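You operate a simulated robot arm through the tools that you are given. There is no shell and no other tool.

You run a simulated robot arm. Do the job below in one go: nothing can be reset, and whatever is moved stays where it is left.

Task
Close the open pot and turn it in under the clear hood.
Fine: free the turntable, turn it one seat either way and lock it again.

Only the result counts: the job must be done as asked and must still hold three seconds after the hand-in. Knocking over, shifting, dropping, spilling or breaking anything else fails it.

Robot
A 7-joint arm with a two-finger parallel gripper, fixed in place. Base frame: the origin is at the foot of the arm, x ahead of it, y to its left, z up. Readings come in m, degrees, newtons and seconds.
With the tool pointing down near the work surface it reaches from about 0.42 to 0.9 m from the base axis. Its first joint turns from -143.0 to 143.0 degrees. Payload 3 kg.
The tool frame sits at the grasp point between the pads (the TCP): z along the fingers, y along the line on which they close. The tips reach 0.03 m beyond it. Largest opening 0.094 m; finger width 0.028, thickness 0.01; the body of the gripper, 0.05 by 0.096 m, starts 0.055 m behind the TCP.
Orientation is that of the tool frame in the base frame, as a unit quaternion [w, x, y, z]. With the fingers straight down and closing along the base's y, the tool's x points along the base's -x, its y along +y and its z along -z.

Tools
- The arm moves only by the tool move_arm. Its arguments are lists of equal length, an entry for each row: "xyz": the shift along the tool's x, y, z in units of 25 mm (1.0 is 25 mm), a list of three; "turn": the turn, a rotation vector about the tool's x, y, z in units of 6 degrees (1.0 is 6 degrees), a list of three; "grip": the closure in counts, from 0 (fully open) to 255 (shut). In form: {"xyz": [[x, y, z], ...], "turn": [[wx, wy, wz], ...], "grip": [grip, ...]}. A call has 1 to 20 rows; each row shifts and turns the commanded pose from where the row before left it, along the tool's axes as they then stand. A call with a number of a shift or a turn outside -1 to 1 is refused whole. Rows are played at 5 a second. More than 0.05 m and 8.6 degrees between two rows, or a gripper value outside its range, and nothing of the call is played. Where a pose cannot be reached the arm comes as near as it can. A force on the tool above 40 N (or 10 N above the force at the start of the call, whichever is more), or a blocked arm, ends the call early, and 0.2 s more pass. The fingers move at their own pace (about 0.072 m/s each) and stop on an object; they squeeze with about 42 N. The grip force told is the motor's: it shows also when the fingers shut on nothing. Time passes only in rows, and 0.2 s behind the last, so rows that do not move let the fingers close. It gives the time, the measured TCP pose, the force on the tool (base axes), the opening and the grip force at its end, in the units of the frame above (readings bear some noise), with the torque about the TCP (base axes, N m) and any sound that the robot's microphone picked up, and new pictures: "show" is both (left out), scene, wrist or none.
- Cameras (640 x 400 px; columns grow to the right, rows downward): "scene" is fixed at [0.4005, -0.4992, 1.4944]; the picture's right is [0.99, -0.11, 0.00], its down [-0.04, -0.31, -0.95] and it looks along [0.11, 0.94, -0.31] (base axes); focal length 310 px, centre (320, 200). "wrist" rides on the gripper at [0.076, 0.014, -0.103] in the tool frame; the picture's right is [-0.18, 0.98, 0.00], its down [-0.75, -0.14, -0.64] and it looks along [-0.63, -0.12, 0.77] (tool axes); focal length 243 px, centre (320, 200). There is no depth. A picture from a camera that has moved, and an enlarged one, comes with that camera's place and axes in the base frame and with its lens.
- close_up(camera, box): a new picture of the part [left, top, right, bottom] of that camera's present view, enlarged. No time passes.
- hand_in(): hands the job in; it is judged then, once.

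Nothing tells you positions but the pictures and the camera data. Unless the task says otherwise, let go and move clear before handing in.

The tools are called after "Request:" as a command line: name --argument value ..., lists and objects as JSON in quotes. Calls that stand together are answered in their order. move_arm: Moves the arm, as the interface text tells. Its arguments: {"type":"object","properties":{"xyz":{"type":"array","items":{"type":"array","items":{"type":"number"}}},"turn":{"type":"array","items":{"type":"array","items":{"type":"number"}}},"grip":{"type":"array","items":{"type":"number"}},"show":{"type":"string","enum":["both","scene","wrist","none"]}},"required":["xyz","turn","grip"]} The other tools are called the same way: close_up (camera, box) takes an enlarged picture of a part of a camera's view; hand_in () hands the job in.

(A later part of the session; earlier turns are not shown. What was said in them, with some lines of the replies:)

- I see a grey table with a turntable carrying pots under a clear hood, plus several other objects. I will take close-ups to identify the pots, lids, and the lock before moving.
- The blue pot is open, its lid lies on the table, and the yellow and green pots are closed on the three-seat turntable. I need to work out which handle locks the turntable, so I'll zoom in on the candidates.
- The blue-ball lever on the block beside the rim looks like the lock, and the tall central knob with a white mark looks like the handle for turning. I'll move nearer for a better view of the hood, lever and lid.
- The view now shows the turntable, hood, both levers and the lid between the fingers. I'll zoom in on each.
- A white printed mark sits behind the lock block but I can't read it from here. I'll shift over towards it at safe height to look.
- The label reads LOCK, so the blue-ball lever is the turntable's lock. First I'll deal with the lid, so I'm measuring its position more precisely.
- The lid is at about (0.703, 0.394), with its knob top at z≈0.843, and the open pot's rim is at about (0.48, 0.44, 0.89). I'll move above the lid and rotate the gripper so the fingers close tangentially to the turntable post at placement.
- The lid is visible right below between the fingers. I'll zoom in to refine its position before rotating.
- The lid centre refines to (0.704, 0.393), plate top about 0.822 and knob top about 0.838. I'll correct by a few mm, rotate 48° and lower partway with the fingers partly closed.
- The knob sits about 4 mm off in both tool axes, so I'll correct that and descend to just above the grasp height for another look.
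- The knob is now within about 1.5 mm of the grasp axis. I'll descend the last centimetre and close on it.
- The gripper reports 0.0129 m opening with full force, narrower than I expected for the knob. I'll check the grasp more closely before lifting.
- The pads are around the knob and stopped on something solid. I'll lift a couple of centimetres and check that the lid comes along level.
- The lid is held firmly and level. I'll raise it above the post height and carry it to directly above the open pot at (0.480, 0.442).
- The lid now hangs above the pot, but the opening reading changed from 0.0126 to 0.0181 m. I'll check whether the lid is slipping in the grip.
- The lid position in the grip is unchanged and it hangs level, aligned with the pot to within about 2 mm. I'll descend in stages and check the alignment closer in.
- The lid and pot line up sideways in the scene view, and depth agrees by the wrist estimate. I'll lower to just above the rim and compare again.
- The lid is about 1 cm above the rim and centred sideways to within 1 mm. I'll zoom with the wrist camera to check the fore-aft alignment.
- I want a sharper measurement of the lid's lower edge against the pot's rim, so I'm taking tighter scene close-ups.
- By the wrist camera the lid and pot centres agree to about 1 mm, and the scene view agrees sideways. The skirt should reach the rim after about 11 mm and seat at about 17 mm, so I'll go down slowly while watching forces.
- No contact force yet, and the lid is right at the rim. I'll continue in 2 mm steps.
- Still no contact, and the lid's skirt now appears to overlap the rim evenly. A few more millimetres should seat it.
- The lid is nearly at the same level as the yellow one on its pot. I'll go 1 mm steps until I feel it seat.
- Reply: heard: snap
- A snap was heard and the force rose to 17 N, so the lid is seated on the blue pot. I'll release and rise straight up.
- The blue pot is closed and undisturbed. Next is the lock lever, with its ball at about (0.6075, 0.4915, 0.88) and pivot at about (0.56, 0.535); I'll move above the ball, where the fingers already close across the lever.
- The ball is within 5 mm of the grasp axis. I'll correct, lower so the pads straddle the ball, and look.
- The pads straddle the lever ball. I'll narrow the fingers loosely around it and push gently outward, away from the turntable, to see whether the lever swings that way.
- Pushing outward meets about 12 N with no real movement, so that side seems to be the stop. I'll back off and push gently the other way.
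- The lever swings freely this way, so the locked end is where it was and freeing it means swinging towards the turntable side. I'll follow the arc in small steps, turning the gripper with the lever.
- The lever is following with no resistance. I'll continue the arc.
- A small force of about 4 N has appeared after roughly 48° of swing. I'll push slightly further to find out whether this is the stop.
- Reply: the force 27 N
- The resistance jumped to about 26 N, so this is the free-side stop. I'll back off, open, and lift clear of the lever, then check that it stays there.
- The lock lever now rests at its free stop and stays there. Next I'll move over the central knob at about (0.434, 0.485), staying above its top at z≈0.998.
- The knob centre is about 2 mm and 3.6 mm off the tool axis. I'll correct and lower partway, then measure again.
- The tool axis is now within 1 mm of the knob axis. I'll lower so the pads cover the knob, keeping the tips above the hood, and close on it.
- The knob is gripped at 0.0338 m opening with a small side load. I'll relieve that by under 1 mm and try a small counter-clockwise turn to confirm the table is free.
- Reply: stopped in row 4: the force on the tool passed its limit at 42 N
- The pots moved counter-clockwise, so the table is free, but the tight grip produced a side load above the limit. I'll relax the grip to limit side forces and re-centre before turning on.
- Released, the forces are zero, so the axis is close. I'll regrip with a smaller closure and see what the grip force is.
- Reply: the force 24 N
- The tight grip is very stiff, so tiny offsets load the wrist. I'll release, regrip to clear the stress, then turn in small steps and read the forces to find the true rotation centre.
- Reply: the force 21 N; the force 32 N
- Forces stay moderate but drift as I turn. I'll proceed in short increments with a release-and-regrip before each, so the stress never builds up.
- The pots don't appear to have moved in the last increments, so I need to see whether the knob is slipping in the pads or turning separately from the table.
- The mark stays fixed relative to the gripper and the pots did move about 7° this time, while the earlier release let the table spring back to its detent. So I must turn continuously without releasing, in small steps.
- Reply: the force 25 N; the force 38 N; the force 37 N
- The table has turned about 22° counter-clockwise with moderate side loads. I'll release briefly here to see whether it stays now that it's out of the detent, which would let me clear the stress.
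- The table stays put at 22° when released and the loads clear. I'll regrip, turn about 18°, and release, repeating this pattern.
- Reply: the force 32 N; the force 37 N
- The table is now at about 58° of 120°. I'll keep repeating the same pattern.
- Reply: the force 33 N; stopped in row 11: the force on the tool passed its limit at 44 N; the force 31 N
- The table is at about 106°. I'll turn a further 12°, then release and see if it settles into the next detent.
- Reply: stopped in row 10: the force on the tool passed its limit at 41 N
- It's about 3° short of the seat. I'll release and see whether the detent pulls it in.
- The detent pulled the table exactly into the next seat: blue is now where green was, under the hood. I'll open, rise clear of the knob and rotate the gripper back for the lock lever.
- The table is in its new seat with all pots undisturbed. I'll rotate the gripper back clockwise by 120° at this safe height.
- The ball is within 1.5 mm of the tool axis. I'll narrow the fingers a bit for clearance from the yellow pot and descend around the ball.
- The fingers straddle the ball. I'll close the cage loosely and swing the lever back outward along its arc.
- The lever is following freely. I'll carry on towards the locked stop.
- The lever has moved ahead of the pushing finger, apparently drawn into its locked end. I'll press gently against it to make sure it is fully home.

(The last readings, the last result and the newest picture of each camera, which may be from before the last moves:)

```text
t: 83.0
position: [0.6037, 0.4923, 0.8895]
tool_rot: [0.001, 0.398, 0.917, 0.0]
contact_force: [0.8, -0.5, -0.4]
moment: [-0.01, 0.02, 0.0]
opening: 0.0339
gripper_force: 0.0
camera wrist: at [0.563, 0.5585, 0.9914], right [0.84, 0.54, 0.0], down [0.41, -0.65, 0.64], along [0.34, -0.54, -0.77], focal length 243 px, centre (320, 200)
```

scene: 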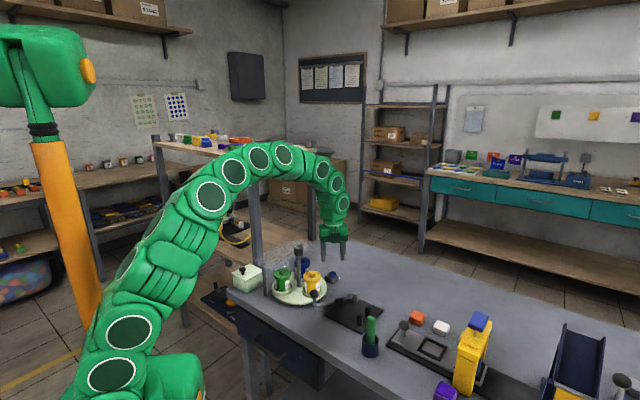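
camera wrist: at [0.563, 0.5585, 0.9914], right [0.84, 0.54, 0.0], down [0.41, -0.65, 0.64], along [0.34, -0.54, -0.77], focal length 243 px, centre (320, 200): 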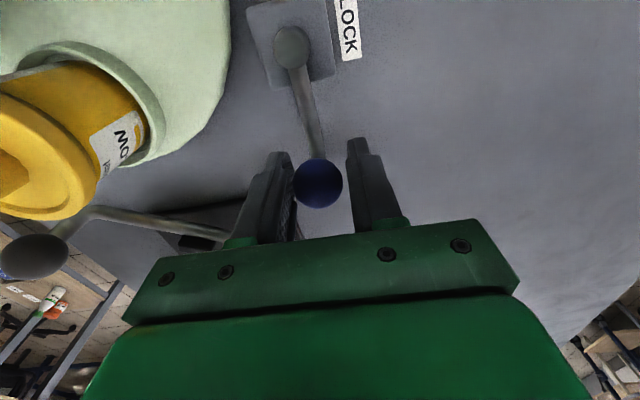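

Request:
move_arm --xyz '[[0, 0.08, 0], [0, 0.06, 0], [0, 0.06, 0], [0, 0, 0]]' --turn '[[0, 0, 0], [0, 0, 0], [0, 0, 0], [0, 0, 0]]' --grip '[163, 163, 163, 163]' --show "wrist"

Request:
close_up --camera "wrist" --box '[240, 0, 400, 220]'

```text
t: 84.0
position: [0.6079, 0.4963, 0.8871]
tool_rot: [0.0, 0.397, 0.918, -0.001]
contact_force: [-6.0, -8.4, 3.2]
moment: [-0.09, 0.0, 0.05]
opening: 0.0395
gripper_force: 4.8
camera wrist: at [0.5668, 0.5617, 0.9908], right [0.84, 0.54, 0.0], down [0.41, -0.65, 0.64], along [0.34, -0.54, -0.77], focal length 243 px, centre (320, 200)
```

wrist: 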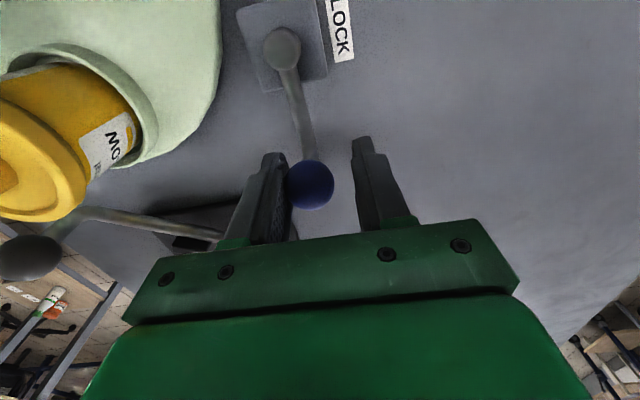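

```text
1.82 times, centred on (320, 110) of wrist
camera zoom: at [0.5668, 0.5617, 0.9908], right [0.84, 0.54, 0.0], down [0.41, -0.65, 0.64], along [0.34, -0.54, -0.77], focal length 441 px, centre (320, 364)
```

zoom: 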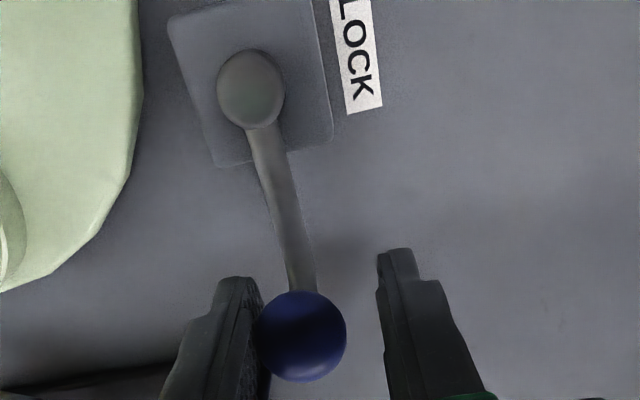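

The lever is firmly against its locked stop, matching its starting position, with about 10 N resistance. I'll back off, open and lift clear, then compare with the starting pictures.

Request:
move_arm --xyz '[[0, -0.15, 0], [0, -0.15, 0], [0, 0, 0], [0, 0, -0.6], [0, 0, -1], [0, 0, -1], [0, 0, -1], [0, 0, -1], [0, 0, -1], [0, 0, -1], [0, 0, 0]]' --turn '[[0, 0, 0], [0, 0, 0], [0, 0, 0], [0, 0, 0], [0, 0, 0], [0, 0, 0], [0, 0, 0], [0, 0, 0], [0, 0, 0], [0, 0, 0], [0, 0, 0]]' --grip '[163, 120, 110, 110, 110, 110, 110, 110, 110, 110, 110]'

Request:
close_up --camera "scene" --box '[320, 260, 360, 285]'

Request:
close_up --camera "scene" --box '[260, 230, 350, 310]'

```text
t: 86.4
position: [0.6042, 0.4919, 1.0534]
tool_rot: [-0.001, 0.396, 0.918, -0.001]
contact_force: [0.0, 0.2, 0.3]
moment: [-0.02, -0.04, -0.05]
opening: 0.0532
gripper_force: 0.0
camera wrist: at [0.5625, 0.5577, 1.1569], right [0.84, 0.54, 0.0], down [0.41, -0.65, 0.64], along [0.34, -0.54, -0.77], focal length 243 px, centre (320, 200)
```

scene: 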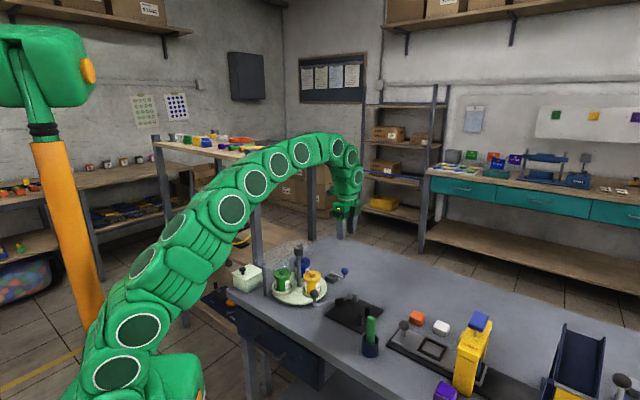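
wrist: 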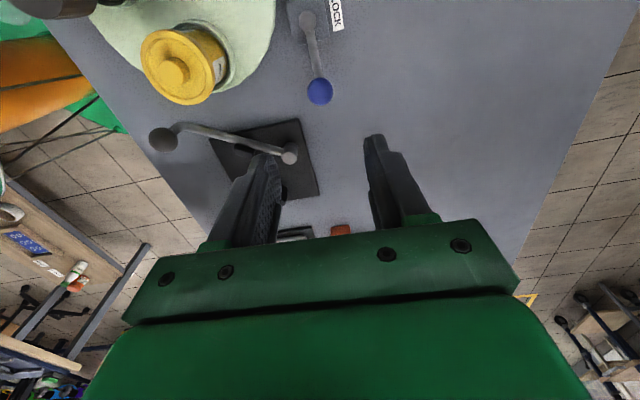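

```text
16.00 times, centred on (340, 272) of scene
camera zoom: at [0.4005, -0.4992, 1.4944], right [0.99, -0.11, 0.0], down [-0.04, -0.31, -0.95], along [0.11, 0.94, -0.31], focal length 4955 px, centre (0, -960)
```

zoom: 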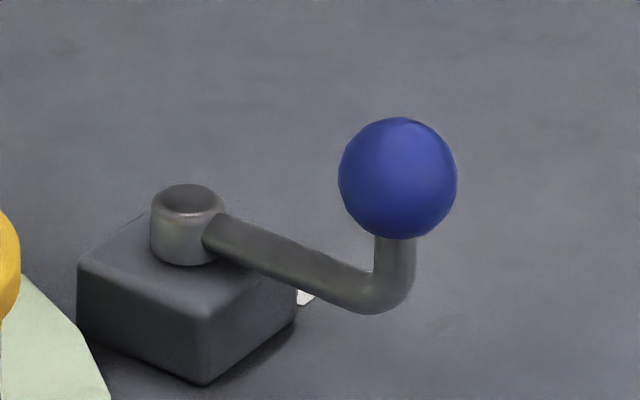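

```text
5.00 times, centred on (305, 270) of scene
camera zoom: at [0.4005, -0.4992, 1.4944], right [0.99, -0.11, 0.0], down [-0.04, -0.31, -0.95], along [0.11, 0.94, -0.31], focal length 1548 px, centre (395, -150)
```

zoom: 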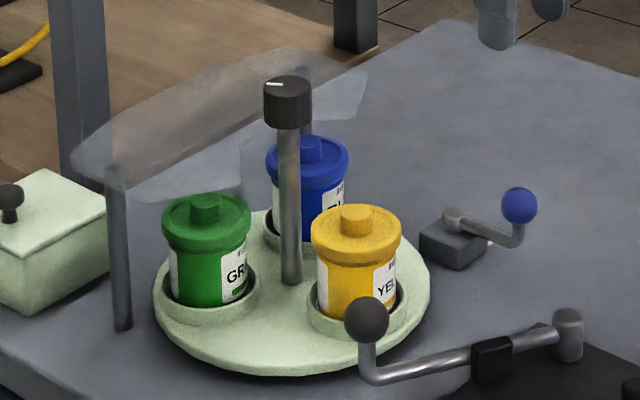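

The lock lever is exactly where it started and the pots sit precisely in the seat positions. I'll take a last close look at the blue pot's lid under the hood before handing in.

Request:
close_up --camera "scene" --box '[290, 245, 330, 280]'

Request:
move_arm --xyz '[[0, 0, -1], [0, 0, -1], [0, 0, -1], [0, 0, 0]]' --turn '[[0, 0, 0], [0, 0, 0], [0, 0, 0], [0, 0, 0]]' --grip '[110, 110, 110, 110]' --show "scene"

```text
11.43 times, centred on (310, 262) of scene
camera zoom: at [0.4005, -0.4992, 1.4944], right [0.99, -0.11, 0.0], down [-0.04, -0.31, -0.95], along [0.11, 0.94, -0.31], focal length 3539 px, centre (434, -514)
```

zoom: 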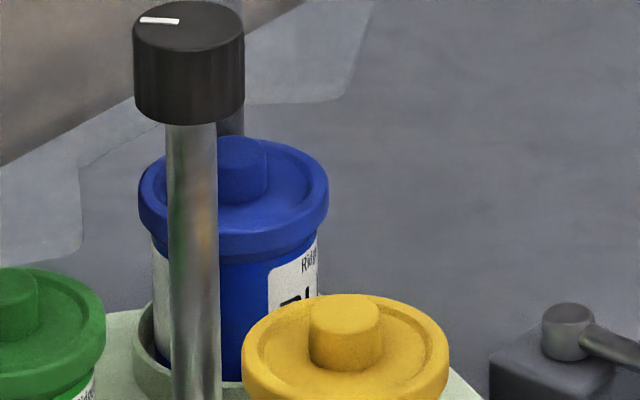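

```text
t: 87.4
position: [0.6065, 0.4909, 1.1298]
tool_rot: [0.0, 0.397, 0.918, 0.0]
contact_force: [0.0, -0.7, 0.7]
moment: [-0.02, 0.01, -0.02]
opening: 0.0535
gripper_force: 0.1
```

scene: 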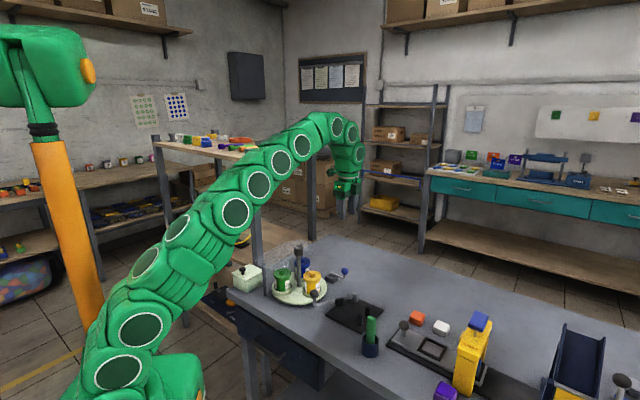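

The blue pot is closed with its lid seated and sits in the rear seat, under the clear hood. The lock lever is back at its locked stop, and the arm is clear with nothing else moved, so I'm handing in.

Request:
hand_in

```text
The job is handed in.
```

The job is handed in: the blue pot is closed and sits under the clear hood, with the turntable locked again.

- **Lid:** I set the blue lid on the open pot and pressed until it snapped home.
- **Turn:** I freed the blue-ball lever marked LOCK and turned the table one seat counter-clockwise by its centre knob. The detent then pulled it into place. Blue now sits where green was, and yellow has come out from under the hood to the front.
- **Lock:** I swung the lever back until it met its stop. In the scene camera it sits exactly where it started. I did not test the lock by trying to turn the table afterwards.

Nothing was knocked over or spilled. The other objects near the turntable look as they did at the start. While I turned the knob, the side force passed the 40 N limit three times, and each stop ended that call early. The pots stayed in their seats throughout.
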